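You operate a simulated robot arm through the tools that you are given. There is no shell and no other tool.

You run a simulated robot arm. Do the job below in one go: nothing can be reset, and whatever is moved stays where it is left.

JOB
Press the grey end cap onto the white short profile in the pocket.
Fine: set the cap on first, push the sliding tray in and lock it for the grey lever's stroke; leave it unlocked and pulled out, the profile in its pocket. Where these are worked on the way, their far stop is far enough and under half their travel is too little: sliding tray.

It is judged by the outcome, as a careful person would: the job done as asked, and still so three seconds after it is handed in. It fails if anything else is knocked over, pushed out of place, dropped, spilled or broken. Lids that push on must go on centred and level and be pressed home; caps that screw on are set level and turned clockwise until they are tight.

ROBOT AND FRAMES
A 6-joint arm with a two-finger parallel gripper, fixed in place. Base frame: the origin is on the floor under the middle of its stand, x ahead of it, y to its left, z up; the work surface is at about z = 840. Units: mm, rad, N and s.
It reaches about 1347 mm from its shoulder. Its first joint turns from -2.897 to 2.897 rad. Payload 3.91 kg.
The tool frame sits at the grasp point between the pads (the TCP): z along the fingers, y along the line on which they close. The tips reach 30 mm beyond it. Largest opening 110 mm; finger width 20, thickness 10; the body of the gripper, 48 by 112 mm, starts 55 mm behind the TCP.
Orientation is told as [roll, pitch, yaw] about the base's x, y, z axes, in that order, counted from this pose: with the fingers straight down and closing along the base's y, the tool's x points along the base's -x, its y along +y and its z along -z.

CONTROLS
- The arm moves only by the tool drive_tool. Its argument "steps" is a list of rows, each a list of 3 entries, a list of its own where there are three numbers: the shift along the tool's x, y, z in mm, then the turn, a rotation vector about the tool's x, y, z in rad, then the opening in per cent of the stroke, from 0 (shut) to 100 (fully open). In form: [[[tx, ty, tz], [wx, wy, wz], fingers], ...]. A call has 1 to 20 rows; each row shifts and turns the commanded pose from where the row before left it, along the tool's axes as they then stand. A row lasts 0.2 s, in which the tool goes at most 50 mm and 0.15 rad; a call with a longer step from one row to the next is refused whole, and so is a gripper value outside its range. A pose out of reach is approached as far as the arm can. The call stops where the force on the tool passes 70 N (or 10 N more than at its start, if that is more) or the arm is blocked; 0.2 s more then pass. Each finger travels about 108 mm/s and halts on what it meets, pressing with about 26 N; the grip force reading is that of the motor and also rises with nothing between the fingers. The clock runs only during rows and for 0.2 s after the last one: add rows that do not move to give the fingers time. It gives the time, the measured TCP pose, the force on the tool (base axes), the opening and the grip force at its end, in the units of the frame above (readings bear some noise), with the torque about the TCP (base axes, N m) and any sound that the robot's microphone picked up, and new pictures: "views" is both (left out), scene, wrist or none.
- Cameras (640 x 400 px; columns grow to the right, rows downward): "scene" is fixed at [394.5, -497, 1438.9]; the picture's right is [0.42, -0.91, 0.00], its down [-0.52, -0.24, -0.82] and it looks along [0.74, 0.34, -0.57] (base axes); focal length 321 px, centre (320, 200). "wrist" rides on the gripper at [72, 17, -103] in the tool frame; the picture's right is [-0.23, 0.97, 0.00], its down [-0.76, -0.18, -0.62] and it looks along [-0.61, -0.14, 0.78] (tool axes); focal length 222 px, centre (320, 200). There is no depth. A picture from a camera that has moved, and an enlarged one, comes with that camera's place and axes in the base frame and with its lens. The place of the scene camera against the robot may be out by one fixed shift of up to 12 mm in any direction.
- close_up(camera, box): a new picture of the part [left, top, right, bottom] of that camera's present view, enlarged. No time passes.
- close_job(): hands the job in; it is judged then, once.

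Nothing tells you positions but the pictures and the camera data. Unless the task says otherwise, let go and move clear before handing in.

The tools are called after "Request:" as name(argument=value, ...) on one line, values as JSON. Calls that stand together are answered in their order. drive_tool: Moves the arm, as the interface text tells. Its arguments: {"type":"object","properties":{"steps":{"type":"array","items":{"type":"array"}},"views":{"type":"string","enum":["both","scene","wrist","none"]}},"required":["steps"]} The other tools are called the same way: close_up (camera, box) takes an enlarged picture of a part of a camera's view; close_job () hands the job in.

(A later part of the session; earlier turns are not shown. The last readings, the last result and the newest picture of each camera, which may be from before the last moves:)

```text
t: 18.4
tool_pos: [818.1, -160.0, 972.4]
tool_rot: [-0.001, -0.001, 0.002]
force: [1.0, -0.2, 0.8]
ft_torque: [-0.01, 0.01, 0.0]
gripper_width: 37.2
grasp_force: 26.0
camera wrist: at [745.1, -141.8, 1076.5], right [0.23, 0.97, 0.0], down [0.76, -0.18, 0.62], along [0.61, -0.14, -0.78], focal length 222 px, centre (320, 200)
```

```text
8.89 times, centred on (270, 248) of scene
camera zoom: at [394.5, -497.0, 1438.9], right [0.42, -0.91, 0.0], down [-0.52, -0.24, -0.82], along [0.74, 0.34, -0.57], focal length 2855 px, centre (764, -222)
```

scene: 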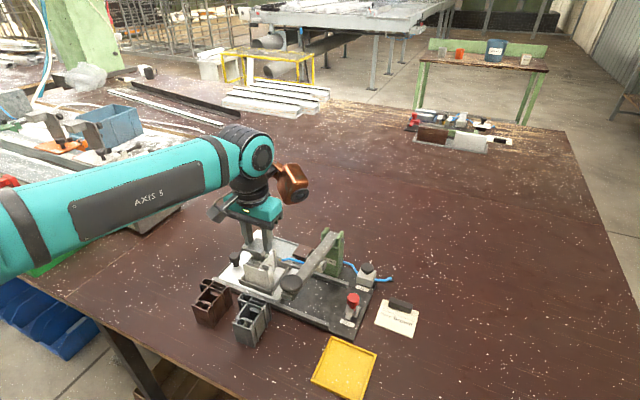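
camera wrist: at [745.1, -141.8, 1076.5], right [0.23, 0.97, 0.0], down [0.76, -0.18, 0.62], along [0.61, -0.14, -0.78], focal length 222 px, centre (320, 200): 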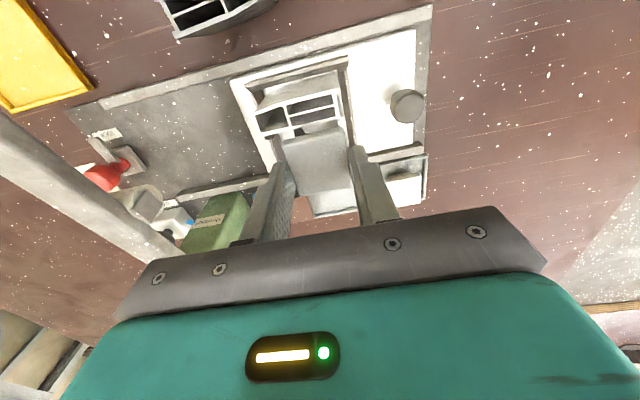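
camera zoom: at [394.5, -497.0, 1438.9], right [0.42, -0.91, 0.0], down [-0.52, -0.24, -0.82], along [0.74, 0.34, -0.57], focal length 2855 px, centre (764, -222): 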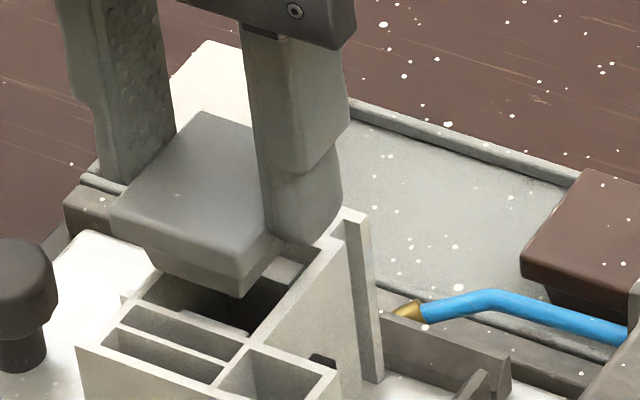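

The cap is now centred in y over the chamber and within about a millimetre in x. I'll lower it slowly into the chamber, watching the force.

Request:
drive_tool(steps=[[[0.5, 0, 5], [0, 0, 0], 20], [[0, 0, 4], [0, 0, 0], 20], [[0, 0, 3], [0, 0, 0], 20], [[0, 0, 0], [0, 0, 0], 20]], views="wrist")

Request:
close_up(camera="scene", box=[240, 225, 300, 270])

Request:
close_up(camera="wrist", box=[270, 85, 360, 150])

```text
t: 19.4
tool_pos: [817.7, -161.2, 960.8]
tool_rot: [0.001, -0.002, 0.0]
force: [0.3, 0.8, 0.5]
ft_torque: [-0.01, -0.06, 0.02]
gripper_width: 37.3
grasp_force: 26.3
camera wrist: at [744.8, -142.9, 1064.4], right [0.23, 0.97, 0.0], down [0.76, -0.18, 0.62], along [0.61, -0.14, -0.78], focal length 222 px, centre (320, 200)
```

wrist: 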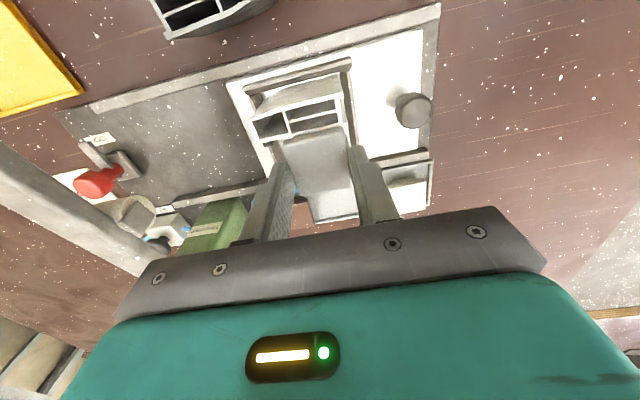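

```text
8.89 times, centred on (270, 248) of scene
camera zoom: at [394.5, -497.0, 1438.9], right [0.42, -0.91, 0.0], down [-0.52, -0.24, -0.82], along [0.74, 0.34, -0.57], focal length 2855 px, centre (764, -222)
```

zoom: 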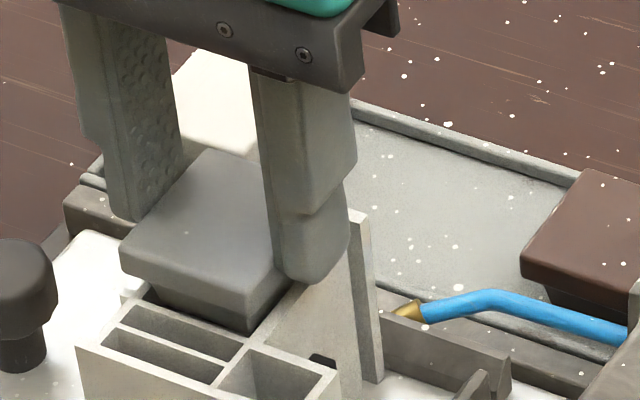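

```text
6.15 times, centred on (315, 118) of wrist
camera zoom: at [744.8, -142.9, 1064.4], right [0.23, 0.97, 0.0], down [0.76, -0.18, 0.62], along [0.61, -0.14, -0.78], focal length 1367 px, centre (351, 708)
```

zoom: 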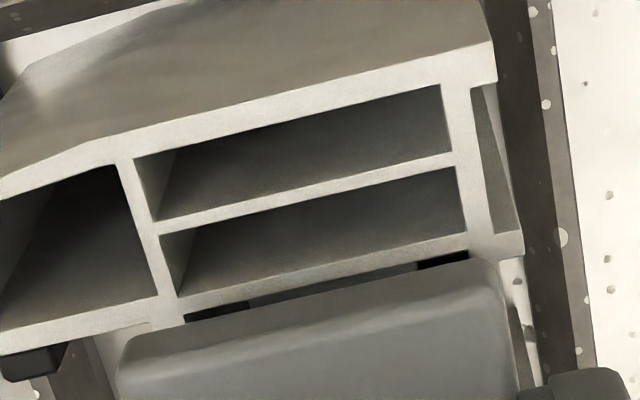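

The plug is right over the chamber opening with no contact force yet. I'll keep lowering in small steps.

Request:
drive_tool(steps=[[[0, 0, 2], [0, 0, 0], 20], [[0, 0, 1.5], [0, 0, 0], 20], [[0, 0, 0], [0, 0, 0], 20]], views="none")

Request:
close_up(camera="scene", box=[245, 235, 295, 270])

```text
t: 20.2
tool_pos: [818.3, -161.9, 958.3]
tool_rot: [0.002, -0.001, 0.001]
force: [0.0, 0.9, -0.3]
ft_torque: [0.02, 0.02, 0.01]
gripper_width: 37.5
grasp_force: 26.0
```

```text
11.43 times, centred on (270, 252) of scene
camera zoom: at [394.5, -497.0, 1438.9], right [0.42, -0.91, 0.0], down [-0.52, -0.24, -0.82], along [0.74, 0.34, -0.57], focal length 3671 px, centre (891, -400)
```

zoom: 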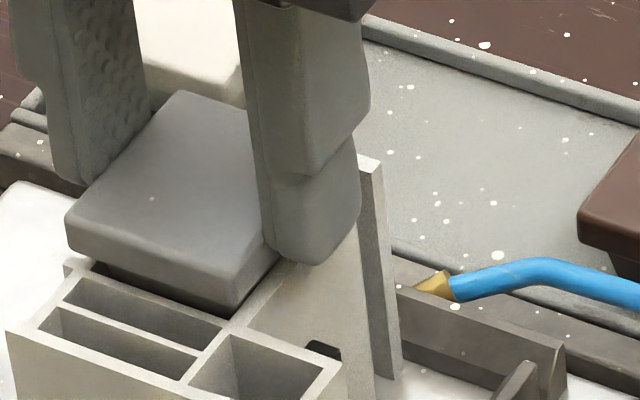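

Request:
drive_tool(steps=[[[0, 0, 1.5], [0, 0, 0], 20], [[0, 0, 1], [0, 0, 0], 20], [[0, 0, 0], [0, 0, 0], 20]], views="none")

Request:
close_up(camera="scene", box=[245, 235, 295, 270])

Request:
close_up(camera="wrist", box=[270, 85, 360, 150])

```text
t: 21.0
tool_pos: [818.3, -161.7, 955.9]
tool_rot: [0.001, -0.001, 0.0]
force: [1.4, -1.0, 8.5]
ft_torque: [-0.09, -0.08, -0.01]
gripper_width: 37.1
grasp_force: 25.6
```

```text
11.43 times, centred on (270, 252) of scene
camera zoom: at [394.5, -497.0, 1438.9], right [0.42, -0.91, 0.0], down [-0.52, -0.24, -0.82], along [0.74, 0.34, -0.57], focal length 3671 px, centre (891, -400)
```

zoom: 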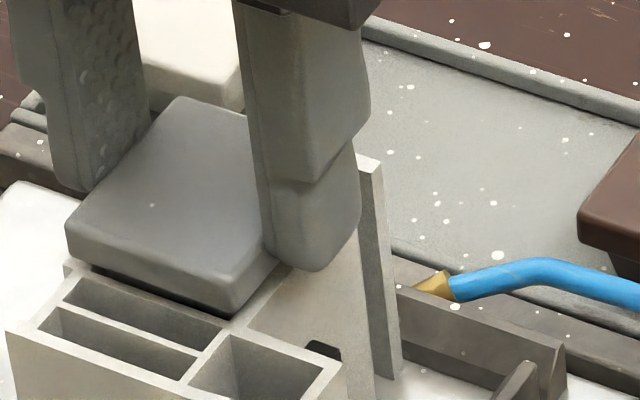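

```text
6.15 times, centred on (315, 118) of wrist
camera zoom: at [744.5, -143.2, 1059.3], right [0.23, 0.97, 0.0], down [0.76, -0.18, 0.62], along [0.61, -0.14, -0.78], focal length 1367 px, centre (351, 708)
```

zoom: 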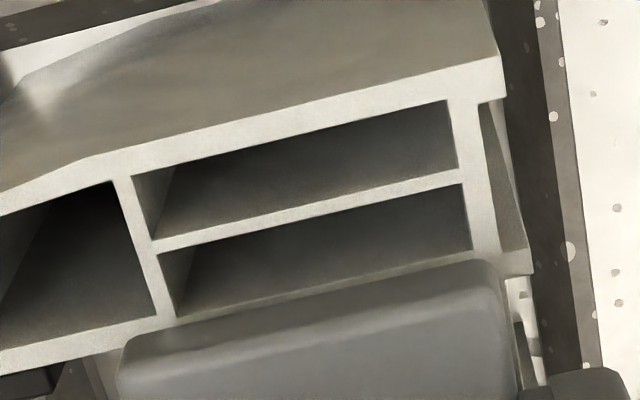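

The plug has entered the chamber and met light resistance (8.5 N), square and level to the profile. I'll open the fingers a little and look before rising.

Request:
drive_tool(steps=[[[0, 0, 0], [0, 0, 0], 40], [[0, 0, 0], [0, 0, 0], 47], [[0, 0, 0], [0, 0, 0], 47]], views="none")

Request:
close_up(camera="scene", box=[245, 235, 295, 270])

Request:
close_up(camera="wrist", box=[260, 85, 380, 200])

```text
t: 21.8
tool_pos: [817.6, -160.8, 955.5]
tool_rot: [0.0, 0.001, -0.001]
force: [-0.1, -0.5, 0.6]
ft_torque: [0.02, -0.01, 0.01]
gripper_width: 51.5
grasp_force: 0.0
```

```text
11.43 times, centred on (270, 252) of scene
camera zoom: at [394.5, -497.0, 1438.9], right [0.42, -0.91, 0.0], down [-0.52, -0.24, -0.82], along [0.74, 0.34, -0.57], focal length 3671 px, centre (891, -400)
```

zoom: 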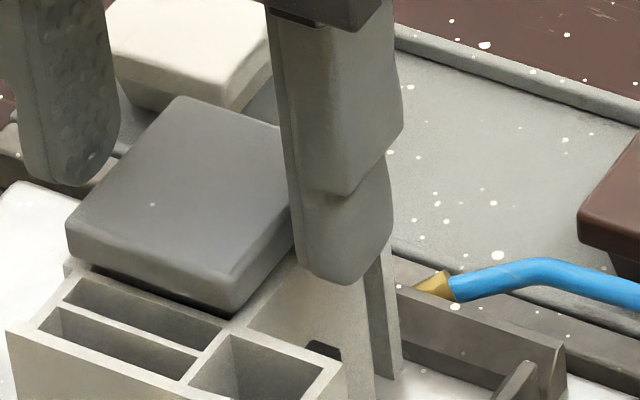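

```text
3.48 times, centred on (320, 142) of wrist
camera zoom: at [744.8, -143.1, 1058.7], right [0.23, 0.97, 0.0], down [0.76, -0.18, 0.62], along [0.61, -0.14, -0.78], focal length 773 px, centre (320, 400)
```

zoom: 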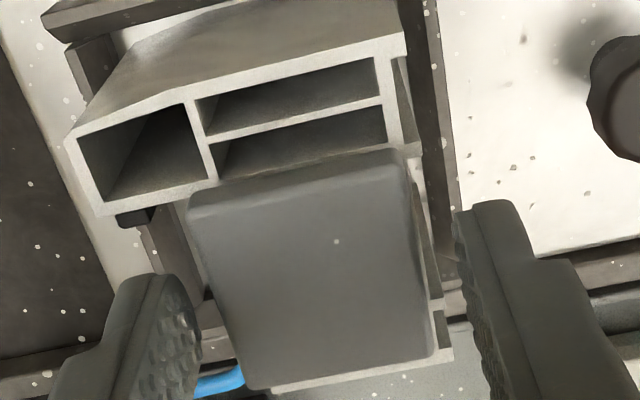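

The cap stays put, square on the profile. I'll rise clear and inspect it, along with the tray knob, lever and lock.

Request:
drive_tool(steps=[[[0, 0, -10], [0, 0, 0], 47], [[0, 0, -30], [0, 0, 0], 47], [[0, 0, -40], [0, 0, 0], 47], [[0, 0, 0], [0, 0, 0], 47]], views="both")

Request:
close_up(camera="scene", box=[225, 220, 315, 300])

Request:
close_up(camera="wrist", box=[230, 60, 440, 200])

Request:
close_up(camera="wrist", box=[50, 80, 260, 220])

```text
t: 22.8
tool_pos: [818.6, -163.1, 1037.5]
tool_rot: [0.001, 0.001, 0.001]
force: [0.7, 0.7, 0.1]
ft_torque: [0.0, -0.01, 0.03]
gripper_width: 51.7
grasp_force: 0.0
camera wrist: at [745.8, -144.6, 1139.8], right [0.23, 0.97, 0.0], down [0.76, -0.18, 0.62], along [0.61, -0.14, -0.78], focal length 222 px, centre (320, 200)
```

scene: 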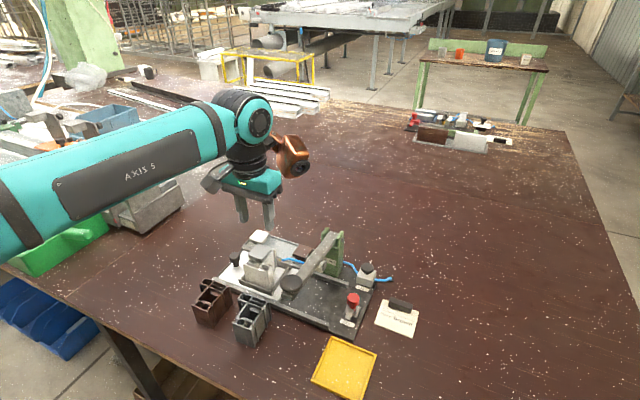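
wrist: 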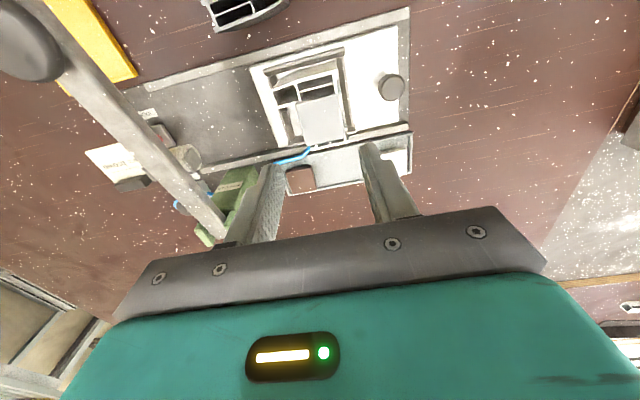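

```text
5.00 times, centred on (270, 260) of scene
camera zoom: at [394.5, -497.0, 1438.9], right [0.42, -0.91, 0.0], down [-0.52, -0.24, -0.82], along [0.74, 0.34, -0.57], focal length 1606 px, centre (570, -100)
```

zoom: 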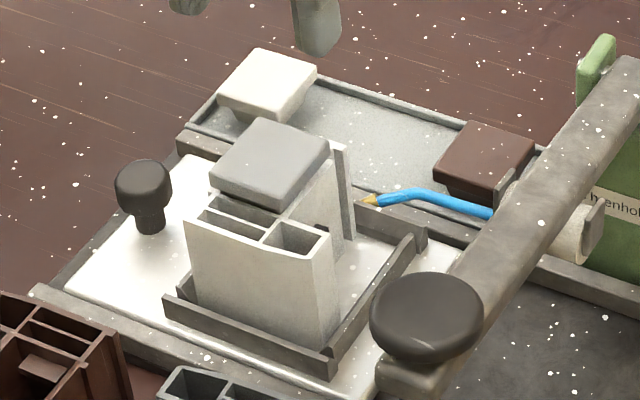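

```text
2.86 times, centred on (335, 130) of wrist
camera zoom: at [745.8, -144.6, 1139.8], right [0.23, 0.97, 0.0], down [0.76, -0.18, 0.62], along [0.61, -0.14, -0.78], focal length 635 px, centre (277, 400)
```

zoom: 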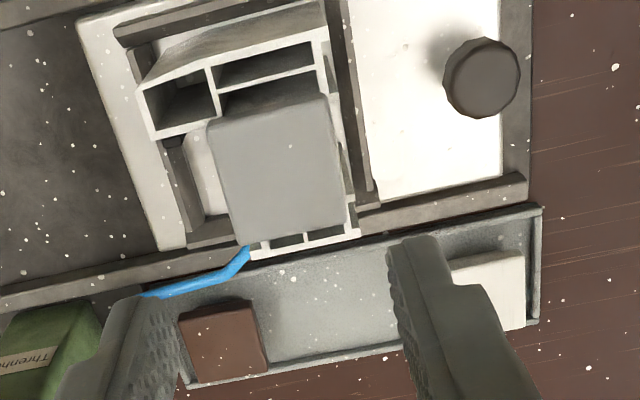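

```text
2.86 times, centred on (155, 150) of wrist
camera zoom: at [745.8, -144.6, 1139.8], right [0.23, 0.97, 0.0], down [0.76, -0.18, 0.62], along [0.61, -0.14, -0.78], focal length 635 px, centre (791, 343)
```

zoom: 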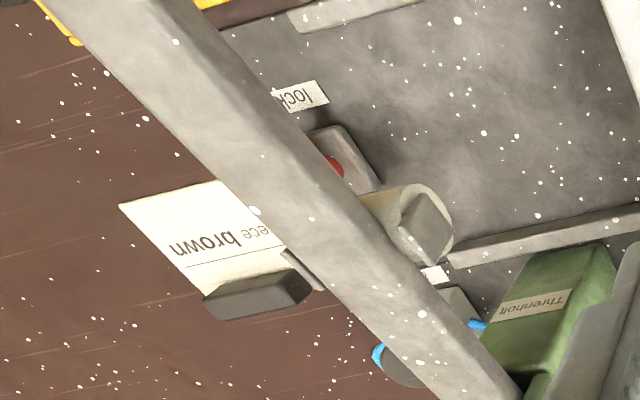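

The cap sits square on the profile. The lever's roller sits at about (813, -300), so the tray has about 140 mm to travel. Next I'll take the tray's black knob with the gripper turned a quarter turn, which keeps it narrow along the slide.

Request:
drive_tool(steps=[[[3.5, 37, 0], [0, 0, 0], 47], [[4, 38, 0], [0, 0, 0], 47], [[0, 0, 0], [0, 0, 0.1428], 47], [[0, 0, 0], [0, 0, 0.1428], 47], [[0, 0, 0], [0, 0, 0.1428], 47], [[0, 0, 0], [0, 0, 0.1428], 47], [[0, 0, 0], [0, 0, 0.1428], 47], [[0, 0, 0], [0, 0, 0.1428], 47], [[0, 0, 0], [0, 0, 0.1428], 47], [[0, 0, 0], [0, 0, 0.1428], 47], [[0, 0, 0], [0, 0, 0.1428], 47], [[0, 0, 0], [0, 0, 0.1428], 47], [[0, 0, 0], [0, 0, 0.1428], 47], [[0, 0, 40], [0, 0, 0], 47], [[0, 0, 0], [0, 0, 0], 47]], views="both")

Request:
close_up(camera="wrist", box=[220, 60, 420, 220])

Request:
close_up(camera="scene", box=[200, 180, 310, 290])

```text
t: 26.0
tool_pos: [811.0, -85.6, 994.7]
tool_rot: [0.001, 0.0, -1.57]
force: [0.6, -0.1, 0.0]
ft_torque: [0.0, 0.0, 0.02]
gripper_width: 51.6
grasp_force: 0.0
camera wrist: at [828.0, -11.5, 1097.5], right [0.97, -0.23, 0.0], down [-0.18, -0.76, 0.62], along [-0.14, -0.61, -0.78], focal length 222 px, centre (320, 200)
```

scene: 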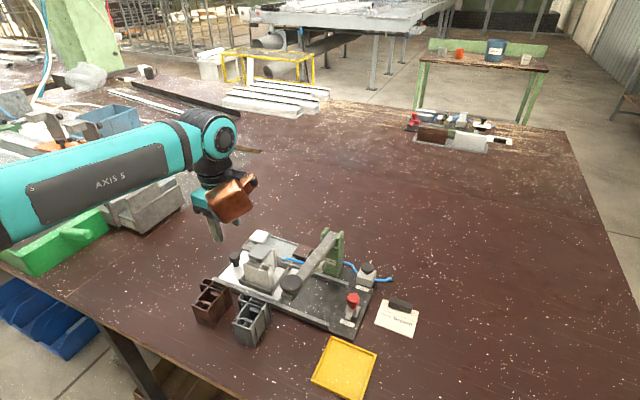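
wrist: 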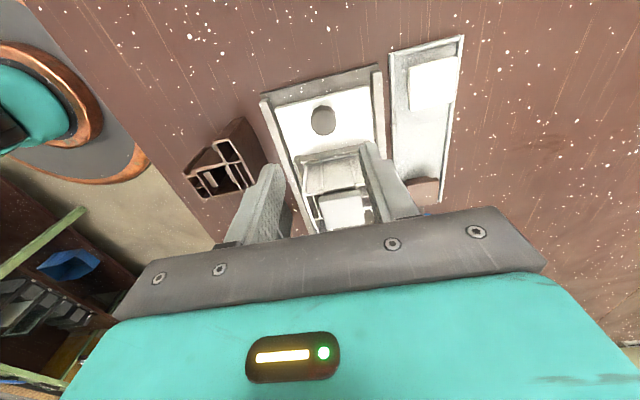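

```text
2.50 times, centred on (320, 140) of wrist
camera zoom: at [828.0, -11.5, 1097.5], right [0.97, -0.23, 0.0], down [-0.18, -0.76, 0.62], along [-0.14, -0.61, -0.78], focal length 555 px, centre (320, 350)
```

zoom: 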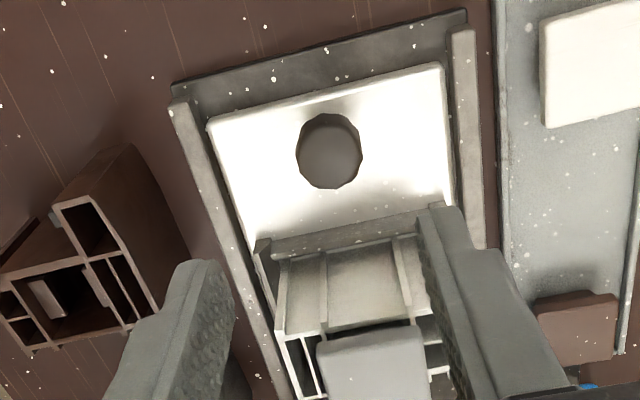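

```text
3.64 times, centred on (255, 235) of scene
camera zoom: at [394.5, -497.0, 1438.9], right [0.42, -0.91, 0.0], down [-0.52, -0.24, -0.82], along [0.74, 0.34, -0.57], focal length 1168 px, centre (556, 73)
```

zoom: 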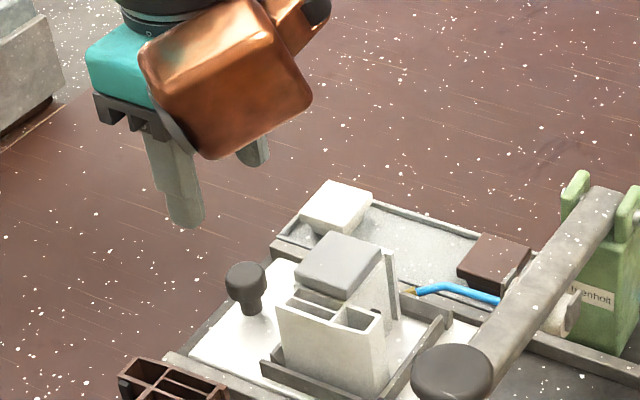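

In this quarter-turned pose the orange housing on the hand would swing towards the lever once the tray is in. I'll push the tray with the hand leaning away from the lever instead, so first I'll measure the knob closely.

Request:
close_up(camera="wrist", box=[295, 90, 355, 140])

Request:
close_up(camera="scene", box=[215, 240, 265, 280])

Request:
close_up(camera="scene", box=[325, 250, 385, 340])

```text
8.00 times, centred on (325, 115) of wrist
camera zoom: at [828.0, -11.5, 1097.5], right [0.97, -0.23, 0.0], down [-0.18, -0.76, 0.62], along [-0.14, -0.61, -0.78], focal length 1777 px, centre (280, 880)
```

zoom: 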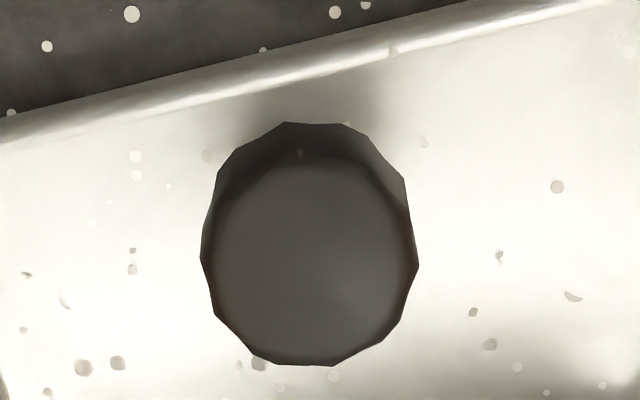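

```text
10.00 times, centred on (240, 260) of scene
camera zoom: at [394.5, -497.0, 1438.9], right [0.42, -0.91, 0.0], down [-0.52, -0.24, -0.82], along [0.74, 0.34, -0.57], focal length 3212 px, centre (1120, -400)
```

zoom: 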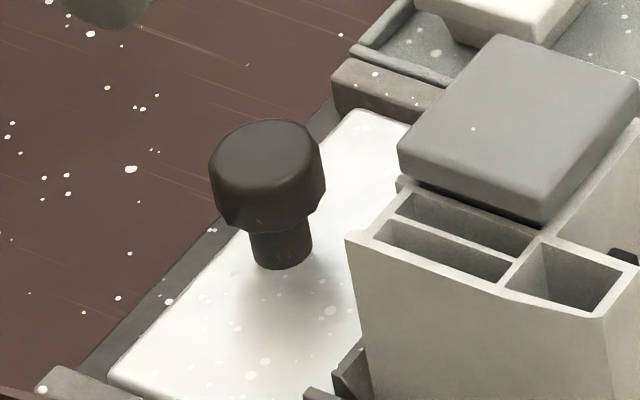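

```text
4.44 times, centred on (355, 295) of scene
camera zoom: at [394.5, -497.0, 1438.9], right [0.42, -0.91, 0.0], down [-0.52, -0.24, -0.82], along [0.74, 0.34, -0.57], focal length 1428 px, centre (164, -222)
```

zoom: 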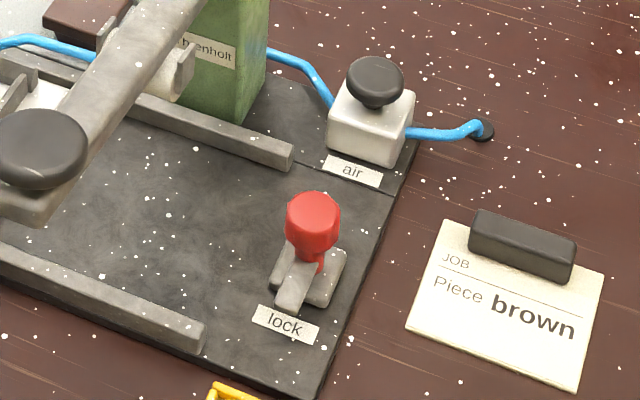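

The tray knob is at about (814.7, -83.6), with its head from z 877 to 893 and the tray top at about 861. I'll turn back to yaw 0, close the fingers, go down behind the knob on its +y side and lean the hand away from the lever.

Request:
drive_tool(steps=[[[0, 0, 0], [0, 0, -0.1428], 30], [[0, 0, 0], [0, 0, -0.1428], 0], [[0, 0, 0], [0, 0, -0.1428], 0], [[0, 0, 0], [0, 0, -0.1428], 0], [[0, 0, 0], [0, 0, -0.1428], 0], [[0, 0, 0], [0, 0, -0.1428], 0], [[0, 0, 0], [0, 0, -0.1428], 0], [[0, 0, 0], [0, 0, -0.1428], 0], [[0, 0, 0], [0, 0, -0.1428], 0], [[0, 0, 0], [0, 0, -0.1428], 0], [[0, 0, 0], [0, 0, -0.1428], 0], [[-3.7, 39, 0], [0, 0, 0], 0], [[0, 0, 30], [0, 0, 0], 0], [[0, 0, 0], [0.125, 0, 0], 0], [[0, 0, 0], [0.125, 0, 0], 0], [[0, 0, 0], [0, 0, 0], 0]], views="both")

Request:
close_up(camera="scene", box=[190, 180, 320, 300])

Request:
close_up(camera="wrist", box=[200, 80, 400, 220])

```text
t: 29.4
tool_pos: [814.9, -47.8, 966.4]
tool_rot: [-0.252, -0.001, 0.0]
force: [0.3, 0.3, -0.6]
ft_torque: [0.01, -0.01, -0.03]
gripper_width: 0.1
grasp_force: 25.3
camera wrist: at [741.2, -3.7, 1061.0], right [0.23, 0.94, -0.24], down [0.76, -0.02, 0.65], along [0.61, -0.33, -0.72], focal length 222 px, centre (320, 200)
```

scene: 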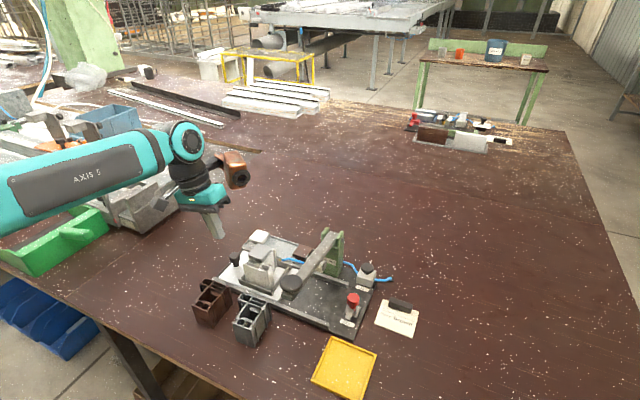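
wrist: 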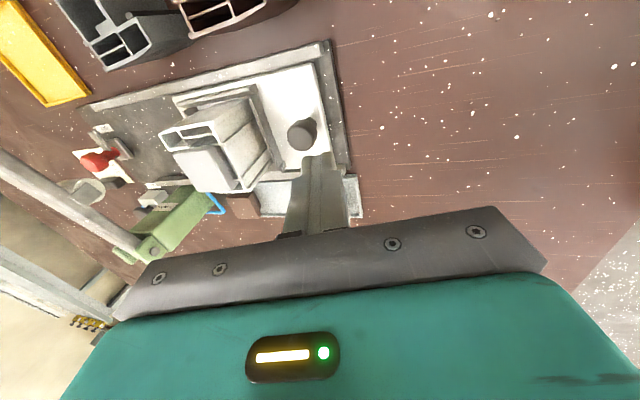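

```text
3.33 times, centred on (255, 240) of scene
camera zoom: at [394.5, -497.0, 1438.9], right [0.42, -0.91, 0.0], down [-0.52, -0.24, -0.82], along [0.74, 0.34, -0.57], focal length 1071 px, centre (537, 67)
```

zoom: 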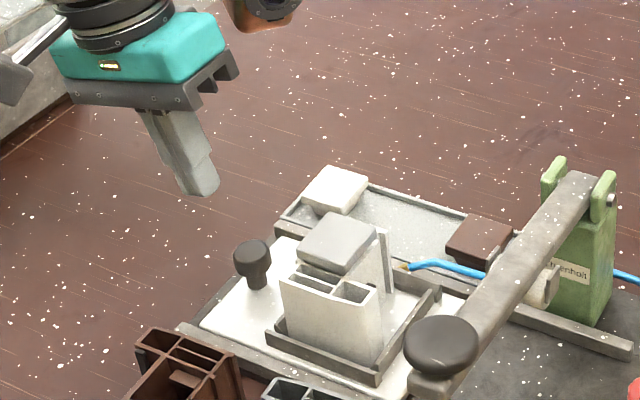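

```text
2.86 times, centred on (300, 150) of wrist
camera zoom: at [741.2, -3.7, 1061.0], right [0.23, 0.94, -0.24], down [0.76, -0.02, 0.65], along [0.61, -0.33, -0.72], focal length 635 px, centre (377, 343)
```

zoom: 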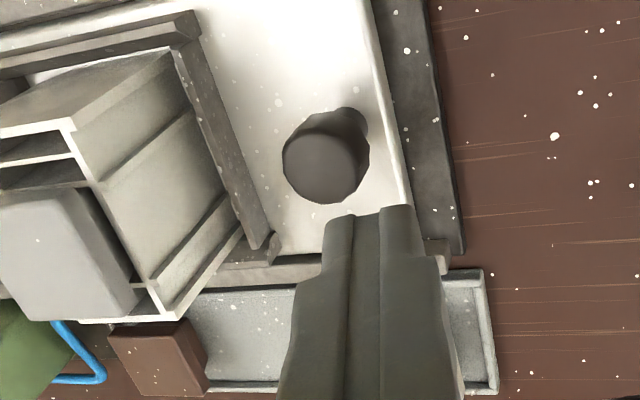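

Request:
drive_tool(steps=[[[0, 8.2, 32], [0, 0, 0], 0], [[0, 8.2, 32], [0, 0, 0], 0], [[0, 0, 0], [0, 0, 0], 0]], views="wrist")

Request:
close_up(camera="scene", box=[200, 220, 290, 290])

Request:
close_up(camera="wrist", box=[240, 110, 400, 220])

```text
t: 30.2
tool_pos: [815.9, -47.0, 898.7]
tool_rot: [-0.249, -0.001, -0.002]
force: [-0.5, 0.2, 0.3]
ft_torque: [0.04, 0.01, -0.03]
gripper_width: 0.1
grasp_force: 26.3
camera wrist: at [742.0, -4.1, 993.6], right [0.23, 0.94, -0.24], down [0.76, -0.02, 0.65], along [0.61, -0.33, -0.72], focal length 222 px, centre (320, 200)
```

wrist: 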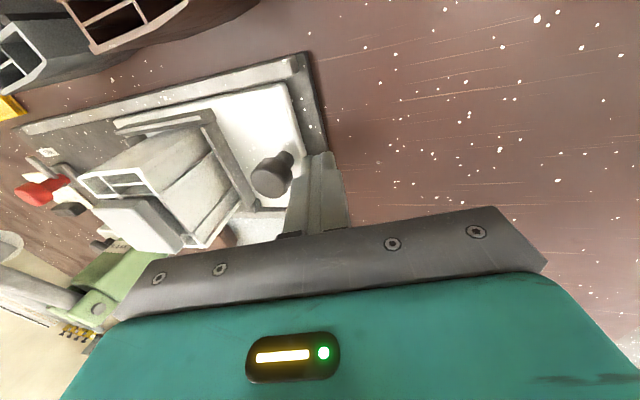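

```text
5.71 times, centred on (245, 255) of scene
camera zoom: at [394.5, -497.0, 1438.9], right [0.42, -0.91, 0.0], down [-0.52, -0.24, -0.82], along [0.74, 0.34, -0.57], focal length 1836 px, centre (749, -114)
```

zoom: 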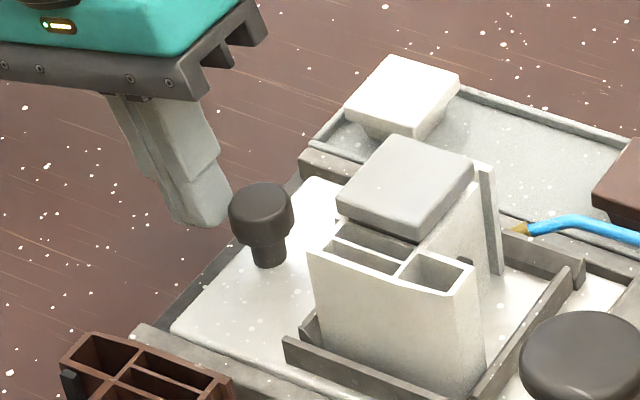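

```text
3.64 times, centred on (320, 165) of wrist
camera zoom: at [742.0, -4.1, 993.6], right [0.23, 0.94, -0.24], down [0.76, -0.02, 0.65], along [0.61, -0.33, -0.72], focal length 808 px, centre (320, 327)
```

zoom: 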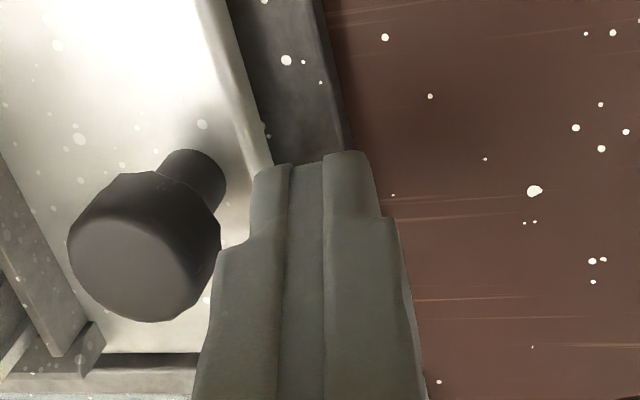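

The closed fingers are behind the knob at the right height. Now I'll push the tray towards the lever, first about half way, and check.

Request:
drive_tool(steps=[[[0, -4.84, 1.24], [0, 0, 0], 0], [[0, -4.84, 1.24], [0, 0, 0], 0], [[0, -7.75, 1.98], [0, 0, 0], 0], [[0, -7.75, 1.98], [0, 0, 0], 0], [[0, -7.75, 1.98], [0, 0, 0], 0], [[0, -7.75, 1.98], [0, 0, 0], 0], [[0, -7.75, 1.98], [0, 0, 0], 0], [[0, 0, 0], [0, 0, 0], 0]], views="both")

Request:
close_up(camera="scene", box=[200, 210, 380, 330])

```text
t: 32.0
tool_pos: [814.3, -98.3, 899.7]
tool_rot: [-0.249, 0.001, 0.001]
force: [-0.2, 0.5, 0.0]
ft_torque: [0.01, 0.01, 0.01]
gripper_width: 0.0
grasp_force: 26.4
camera wrist: at [740.6, -54.9, 995.8], right [0.23, 0.94, -0.24], down [0.76, -0.02, 0.65], along [0.61, -0.33, -0.72], focal length 222 px, centre (320, 200)
```

scene: 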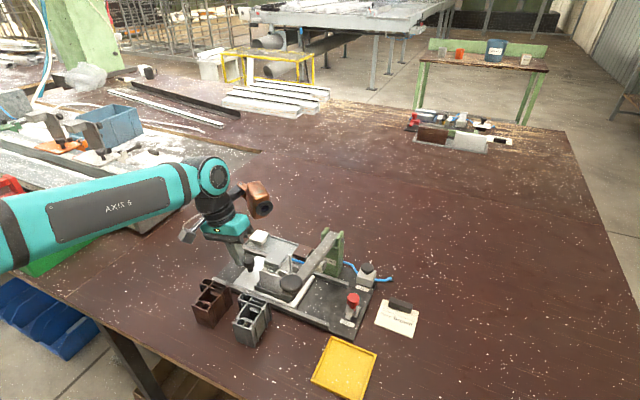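
wrist: 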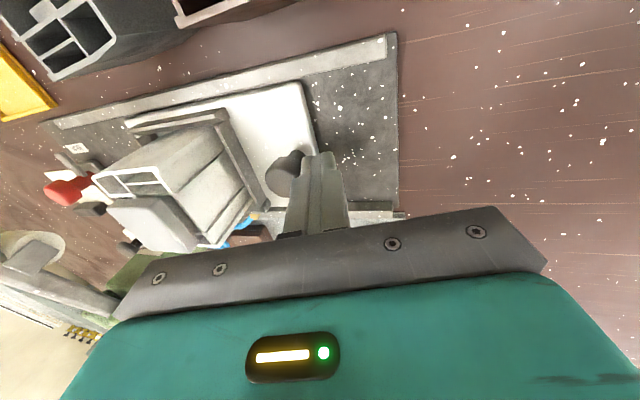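

```text
3.33 times, centred on (290, 270) of scene
camera zoom: at [394.5, -497.0, 1438.9], right [0.42, -0.91, 0.0], down [-0.52, -0.24, -0.82], along [0.74, 0.34, -0.57], focal length 1071 px, centre (420, -33)
```

zoom: 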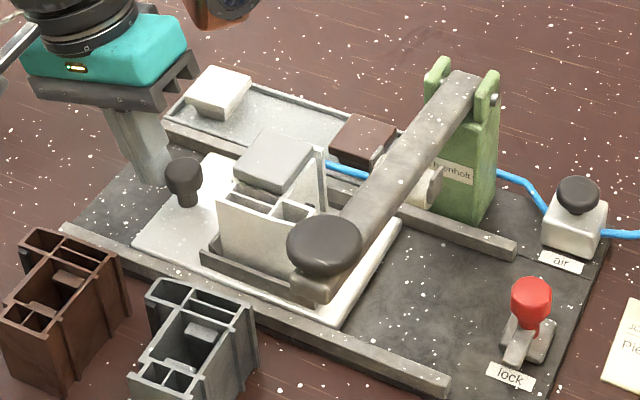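

The tray slides freely and the cap rides along. I'll continue and check the clearance under the roller before the end.

Request:
drive_tool(steps=[[[0, -7.75, 1.98], [0, 0, 0], 0], [[0, -7.75, 1.98], [0, 0, 0], 0], [[0, -7.75, 1.98], [0, 0, 0], 0], [[0, -7.75, 1.98], [0, 0, 0], 0], [[0, -7.75, 1.98], [0, 0, 0], 0], [[0, -7.75, 1.98], [0, 0, 0], 0], [[0, 0, 0], [0, 0, 0], 0]], views="both")

Request:
close_up(camera="scene", box=[220, 220, 400, 340])

Request:
close_up(camera="wrist", box=[0, 80, 320, 260])

```text
t: 33.6
tool_pos: [814.8, -145.9, 899.5]
tool_rot: [-0.25, 0.0, 0.001]
force: [0.3, 0.1, -0.1]
ft_torque: [-0.02, 0.0, 0.01]
gripper_width: 0.2
grasp_force: 26.2
camera wrist: at [741.8, -102.9, 994.6], right [0.23, 0.94, -0.24], down [0.76, -0.02, 0.65], along [0.61, -0.33, -0.72], focal length 222 px, centre (320, 200)
```

scene: 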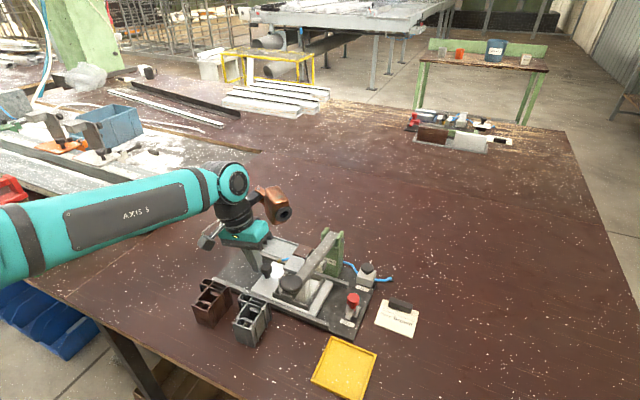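
wrist: 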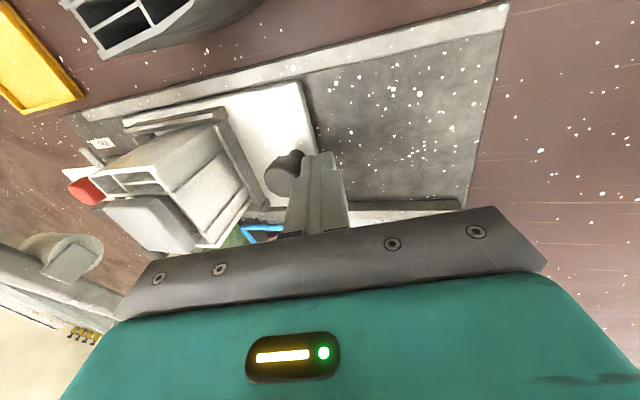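

```text
3.33 times, centred on (310, 280) of scene
camera zoom: at [394.5, -497.0, 1438.9], right [0.42, -0.91, 0.0], down [-0.52, -0.24, -0.82], along [0.74, 0.34, -0.57], focal length 1071 px, centre (353, -67)
```

zoom: 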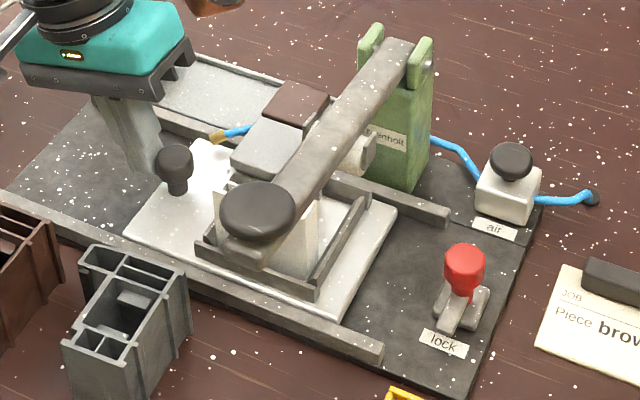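

```text
2.00 times, centred on (160, 170) of wrist
camera zoom: at [741.8, -102.9, 994.6], right [0.23, 0.94, -0.24], down [0.76, -0.02, 0.65], along [0.61, -0.33, -0.72], focal length 444 px, centre (640, 260)
```

zoom: 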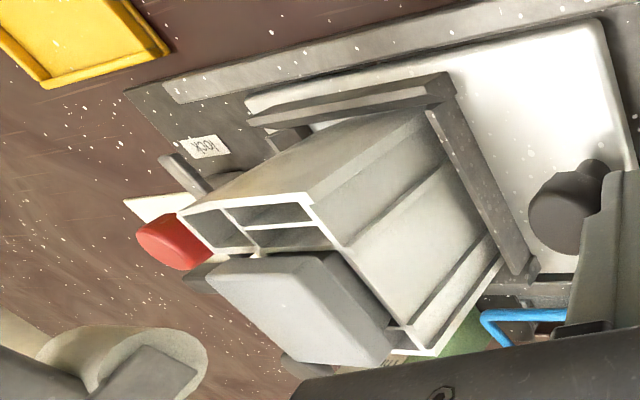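

About 17 mm of clearance remains between the roller and the cap. I'll push on to the stop, slowly at the end.

Request:
drive_tool(steps=[[[0, -7.75, 1.98], [0, 0, 0], 0], [[0, -7.75, 1.98], [0, 0, 0], 0], [[0, -7.75, 1.98], [0, 0, 0], 0], [[0, -5.8, 1.48], [0, 0, 0], 0], [[0, -3.88, 0.99], [0, 0, 0], 0], [[0, -3.88, 0.99], [0, 0, 0], 0], [[0, -1.94, 0.5], [0, 0, 0], 0], [[0, 0, 0], [0, 0, 0], 0]], views="both")

Request:
close_up(camera="scene", box=[220, 220, 400, 340])

Request:
close_up(camera="wrist", box=[0, 80, 320, 260])

```text
t: 35.4
tool_pos: [813.8, -186.4, 898.6]
tool_rot: [-0.251, 0.0, 0.0]
force: [0.2, 0.2, -0.8]
ft_torque: [0.0, -0.01, 0.02]
gripper_width: 0.1
grasp_force: 25.8
camera wrist: at [741.0, -142.4, 994.5], right [0.23, 0.94, -0.24], down [0.76, -0.02, 0.65], along [0.61, -0.33, -0.72], focal length 222 px, centre (320, 200)
```

scene: 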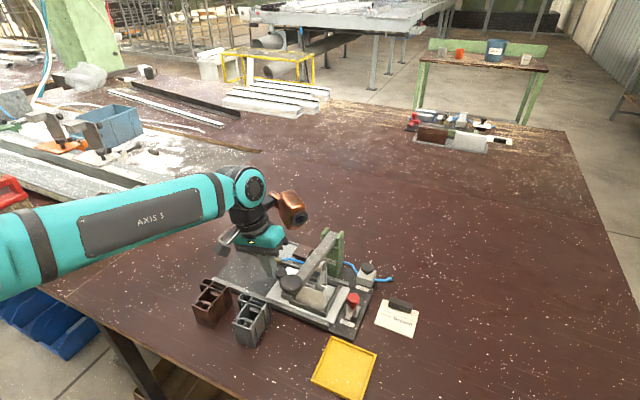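
wrist: 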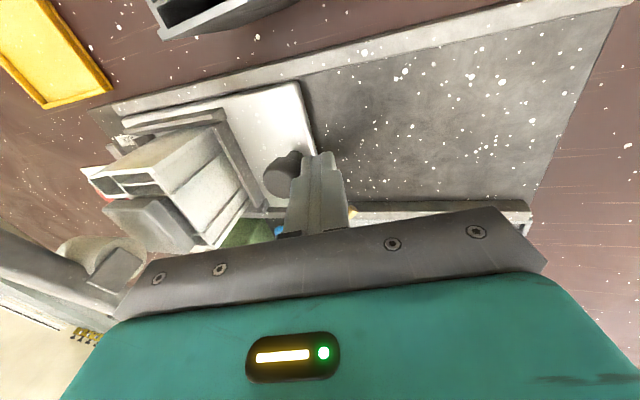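

```text
3.33 times, centred on (310, 280) of scene
camera zoom: at [394.5, -497.0, 1438.9], right [0.42, -0.91, 0.0], down [-0.52, -0.24, -0.82], along [0.74, 0.34, -0.57], focal length 1071 px, centre (353, -67)
```

zoom: 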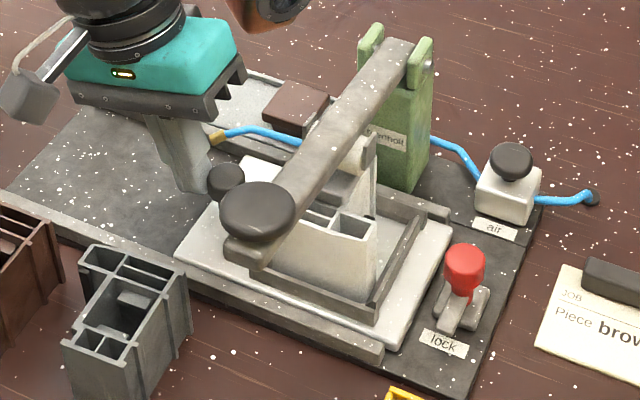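

```text
2.00 times, centred on (160, 170) of wrist
camera zoom: at [741.0, -142.4, 994.5], right [0.23, 0.94, -0.24], down [0.76, -0.02, 0.65], along [0.61, -0.33, -0.72], focal length 444 px, centre (640, 260)
```

zoom: 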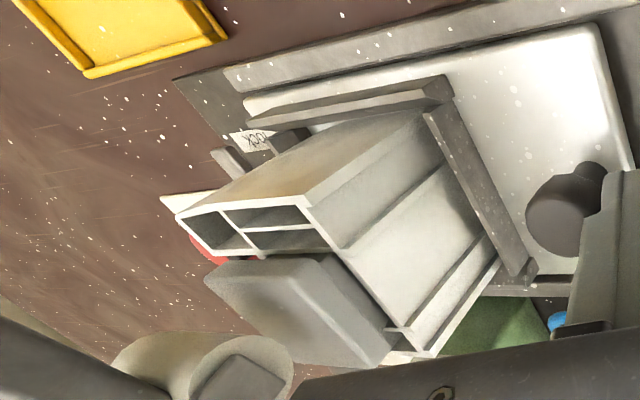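

Still no resistance. I'll continue in 2 mm steps to find the stop.

Request:
drive_tool(steps=[[[0, -1.94, 0.5], [0, 0, 0], 0], [[0, -1.94, 0.5], [0, 0, 0], 0], [[0, -1.94, 0.5], [0, 0, 0], 0], [[0, -1.94, 0.5], [0, 0, 0], 0], [[0, -1.94, 0.5], [0, 0, 0], 0], [[0, 0, 0], [0, 0, 0], 0]], views="both")

Request:
close_up(camera="scene", box=[230, 220, 400, 340])

```text
t: 36.6
tool_pos: [814.8, -189.5, 899.8]
tool_rot: [-0.244, 0.001, 0.001]
force: [-9.4, 73.9, 3.0]
ft_torque: [1.49, 0.21, -0.1]
gripper_width: 0.0
grasp_force: 26.1
stopped in row 5: the force on the tool passed its limit at 76 N (the readings are from after the stop); the commanded pose is now the measured one
camera wrist: at [741.5, -146.1, 994.8], right [0.23, 0.95, -0.24], down [0.76, -0.02, 0.65], along [0.61, -0.33, -0.73], focal length 222 px, centre (320, 200)
```

scene: 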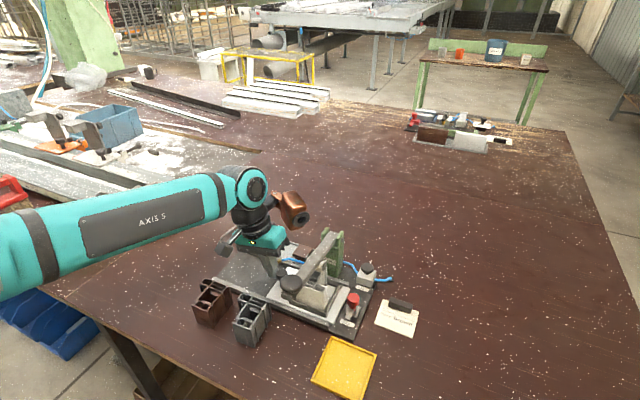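
wrist: 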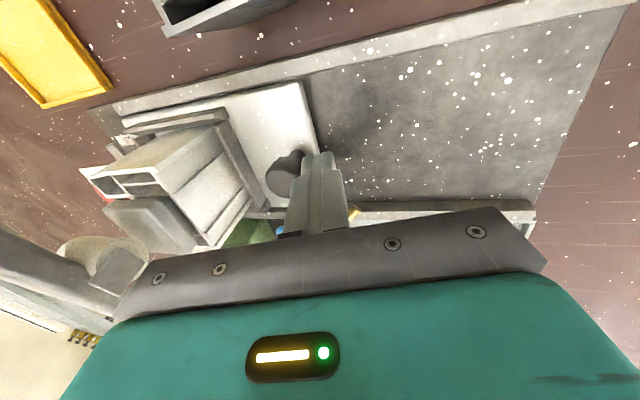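

```text
3.33 times, centred on (315, 280) of scene
camera zoom: at [394.5, -497.0, 1438.9], right [0.42, -0.91, 0.0], down [-0.52, -0.24, -0.82], along [0.74, 0.34, -0.57], focal length 1071 px, centre (337, -67)
```

zoom: 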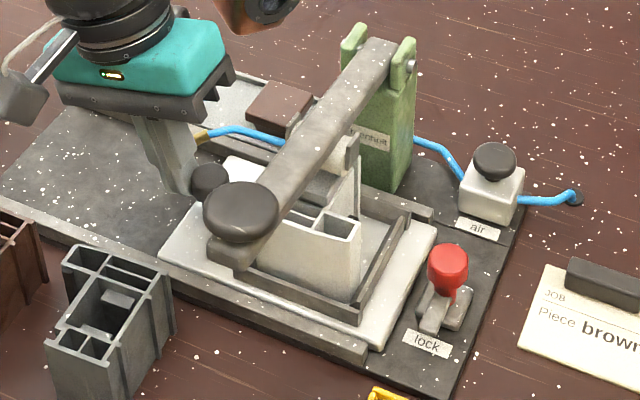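

The tray has met its far stop (force rose sharply at about 135 mm of travel). I'll back off, rise and fly over to look at the lock closely.

Request:
drive_tool(steps=[[[0, 7, -1.8], [0, 0, 0], 0], [[0, 10, -2.5], [0, 0, 0], 0], [[0, -12.3, -48], [0, 0, 0], 0], [[0, -12.3, -48], [0, 0, 0], 0], [[0, -12.3, -48], [0, 0, 0], 0], [[0, -12.3, -48], [0, 0, 0], 0], [[0, 0, 0], [-0.125, 0, 0], 0], [[0, 0, 0], [-0.125, 0, 0], 0], [[18.8, -45, 0], [0, 0, 0], 0], [[18.8, -45, 0], [0, 0, 0], 0], [[18.8, -45, 0], [0, 0, 0], 0], [[18.8, -45, 0], [0, 0, 0], 0], [[18.8, -45, 0], [0, 0, 0], 0], [[0, 0, 0], [0, 0, 0], 0]], views="both")

Request:
close_up(camera="wrist", box=[240, 100, 420, 220])

Request:
close_up(camera="scene", box=[230, 220, 400, 340])

Request:
close_up(camera="scene", box=[325, 280, 375, 335])

```text
t: 39.6
tool_pos: [718.7, -404.7, 1098.6]
tool_rot: [0.005, 0.002, -0.002]
force: [-1.1, -0.5, 0.3]
ft_torque: [0.0, -0.03, -0.01]
gripper_width: 0.0
grasp_force: 26.0
camera wrist: at [645.0, -386.6, 1201.5], right [0.23, 0.97, 0.0], down [0.76, -0.18, 0.62], along [0.6, -0.14, -0.78], focal length 222 px, centre (320, 200)
```

scene: 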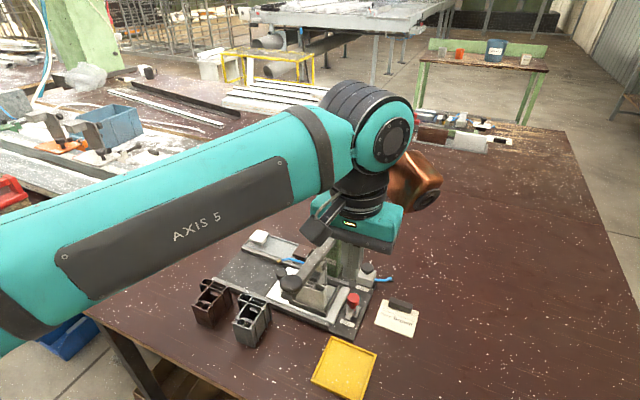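
wrist: 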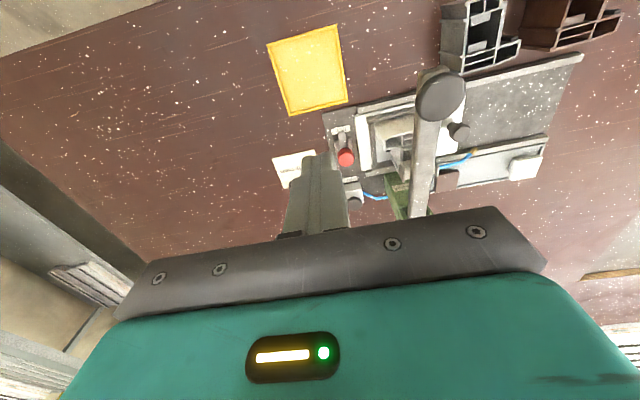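

```text
3.33 times, centred on (330, 160) of wrist
camera zoom: at [645.0, -386.6, 1201.5], right [0.23, 0.97, 0.0], down [0.76, -0.18, 0.62], along [0.6, -0.14, -0.78], focal length 740 px, centre (287, 333)
```

zoom: 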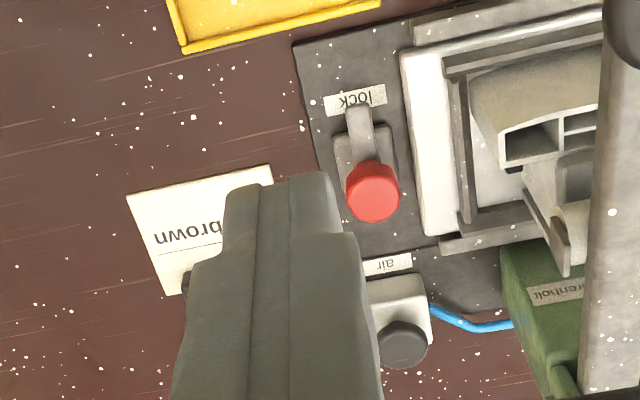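

```text
3.33 times, centred on (315, 280) of scene
camera zoom: at [394.5, -497.0, 1438.9], right [0.42, -0.91, 0.0], down [-0.52, -0.24, -0.82], along [0.74, 0.34, -0.57], focal length 1071 px, centre (337, -67)
```

zoom: 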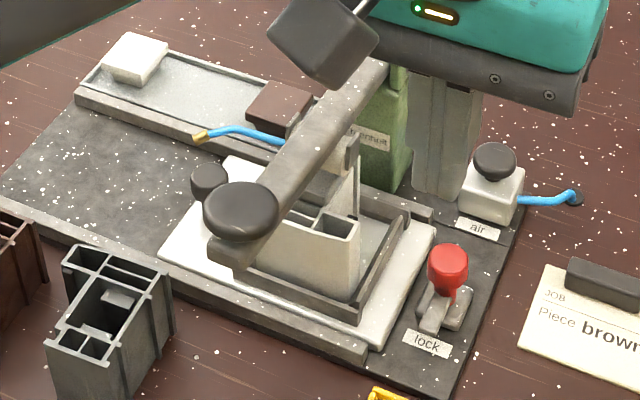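

```text
7.27 times, centred on (350, 308) of scene
camera zoom: at [394.5, -497.0, 1438.9], right [0.42, -0.91, 0.0], down [-0.52, -0.24, -0.82], along [0.74, 0.34, -0.57], focal length 2336 px, centre (102, -582)
```

zoom: 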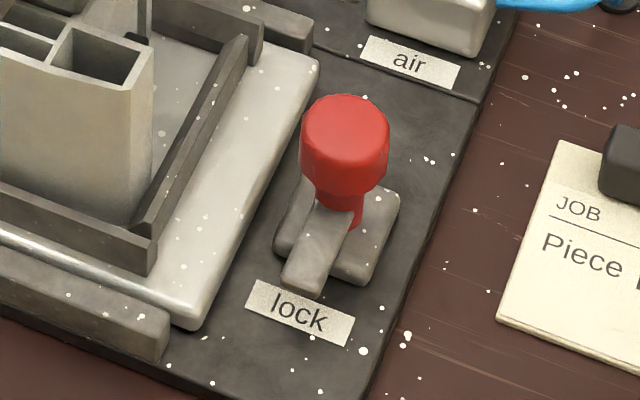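

The tray stays at its stop. The lock is a red knob on a block with a grey pointer bar, currently pointing away from the tray's path. I'll look at it more closely before deciding how it turns.

Request:
close_up(camera="wrist", box=[315, 115, 375, 175])

Request:
close_up(camera="wrist", box=[350, 60, 490, 220])

Request:
close_up(camera="scene", box=[270, 235, 350, 310])

```text
6.67 times, centred on (345, 145) of wrist
camera zoom: at [645.0, -386.6, 1201.5], right [0.23, 0.97, 0.0], down [0.76, -0.18, 0.62], along [0.6, -0.14, -0.78], focal length 1481 px, centre (153, 567)
```

zoom: 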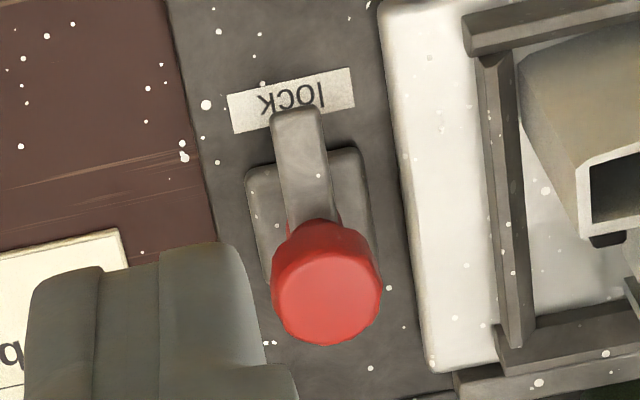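

```text
2.50 times, centred on (420, 140) of wrist
camera zoom: at [645.0, -386.6, 1201.5], right [0.23, 0.97, 0.0], down [0.76, -0.18, 0.62], along [0.6, -0.14, -0.78], focal length 555 px, centre (70, 350)
```

zoom: 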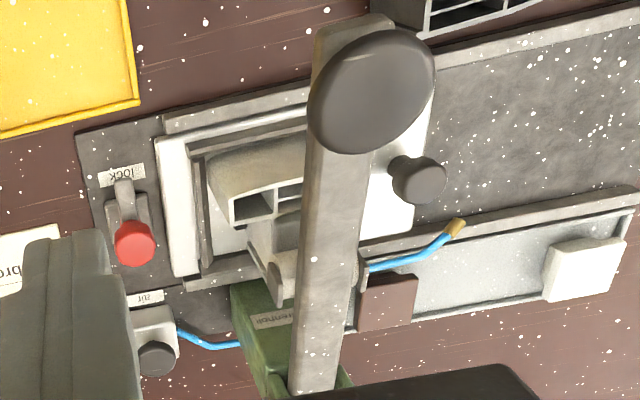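

```text
5.33 times, centred on (310, 272) of scene
camera zoom: at [394.5, -497.0, 1438.9], right [0.42, -0.91, 0.0], down [-0.52, -0.24, -0.82], along [0.74, 0.34, -0.57], focal length 1713 px, centre (373, -187)
```

zoom: 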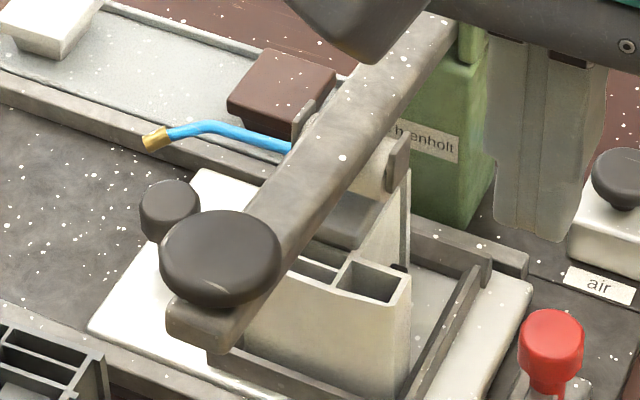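

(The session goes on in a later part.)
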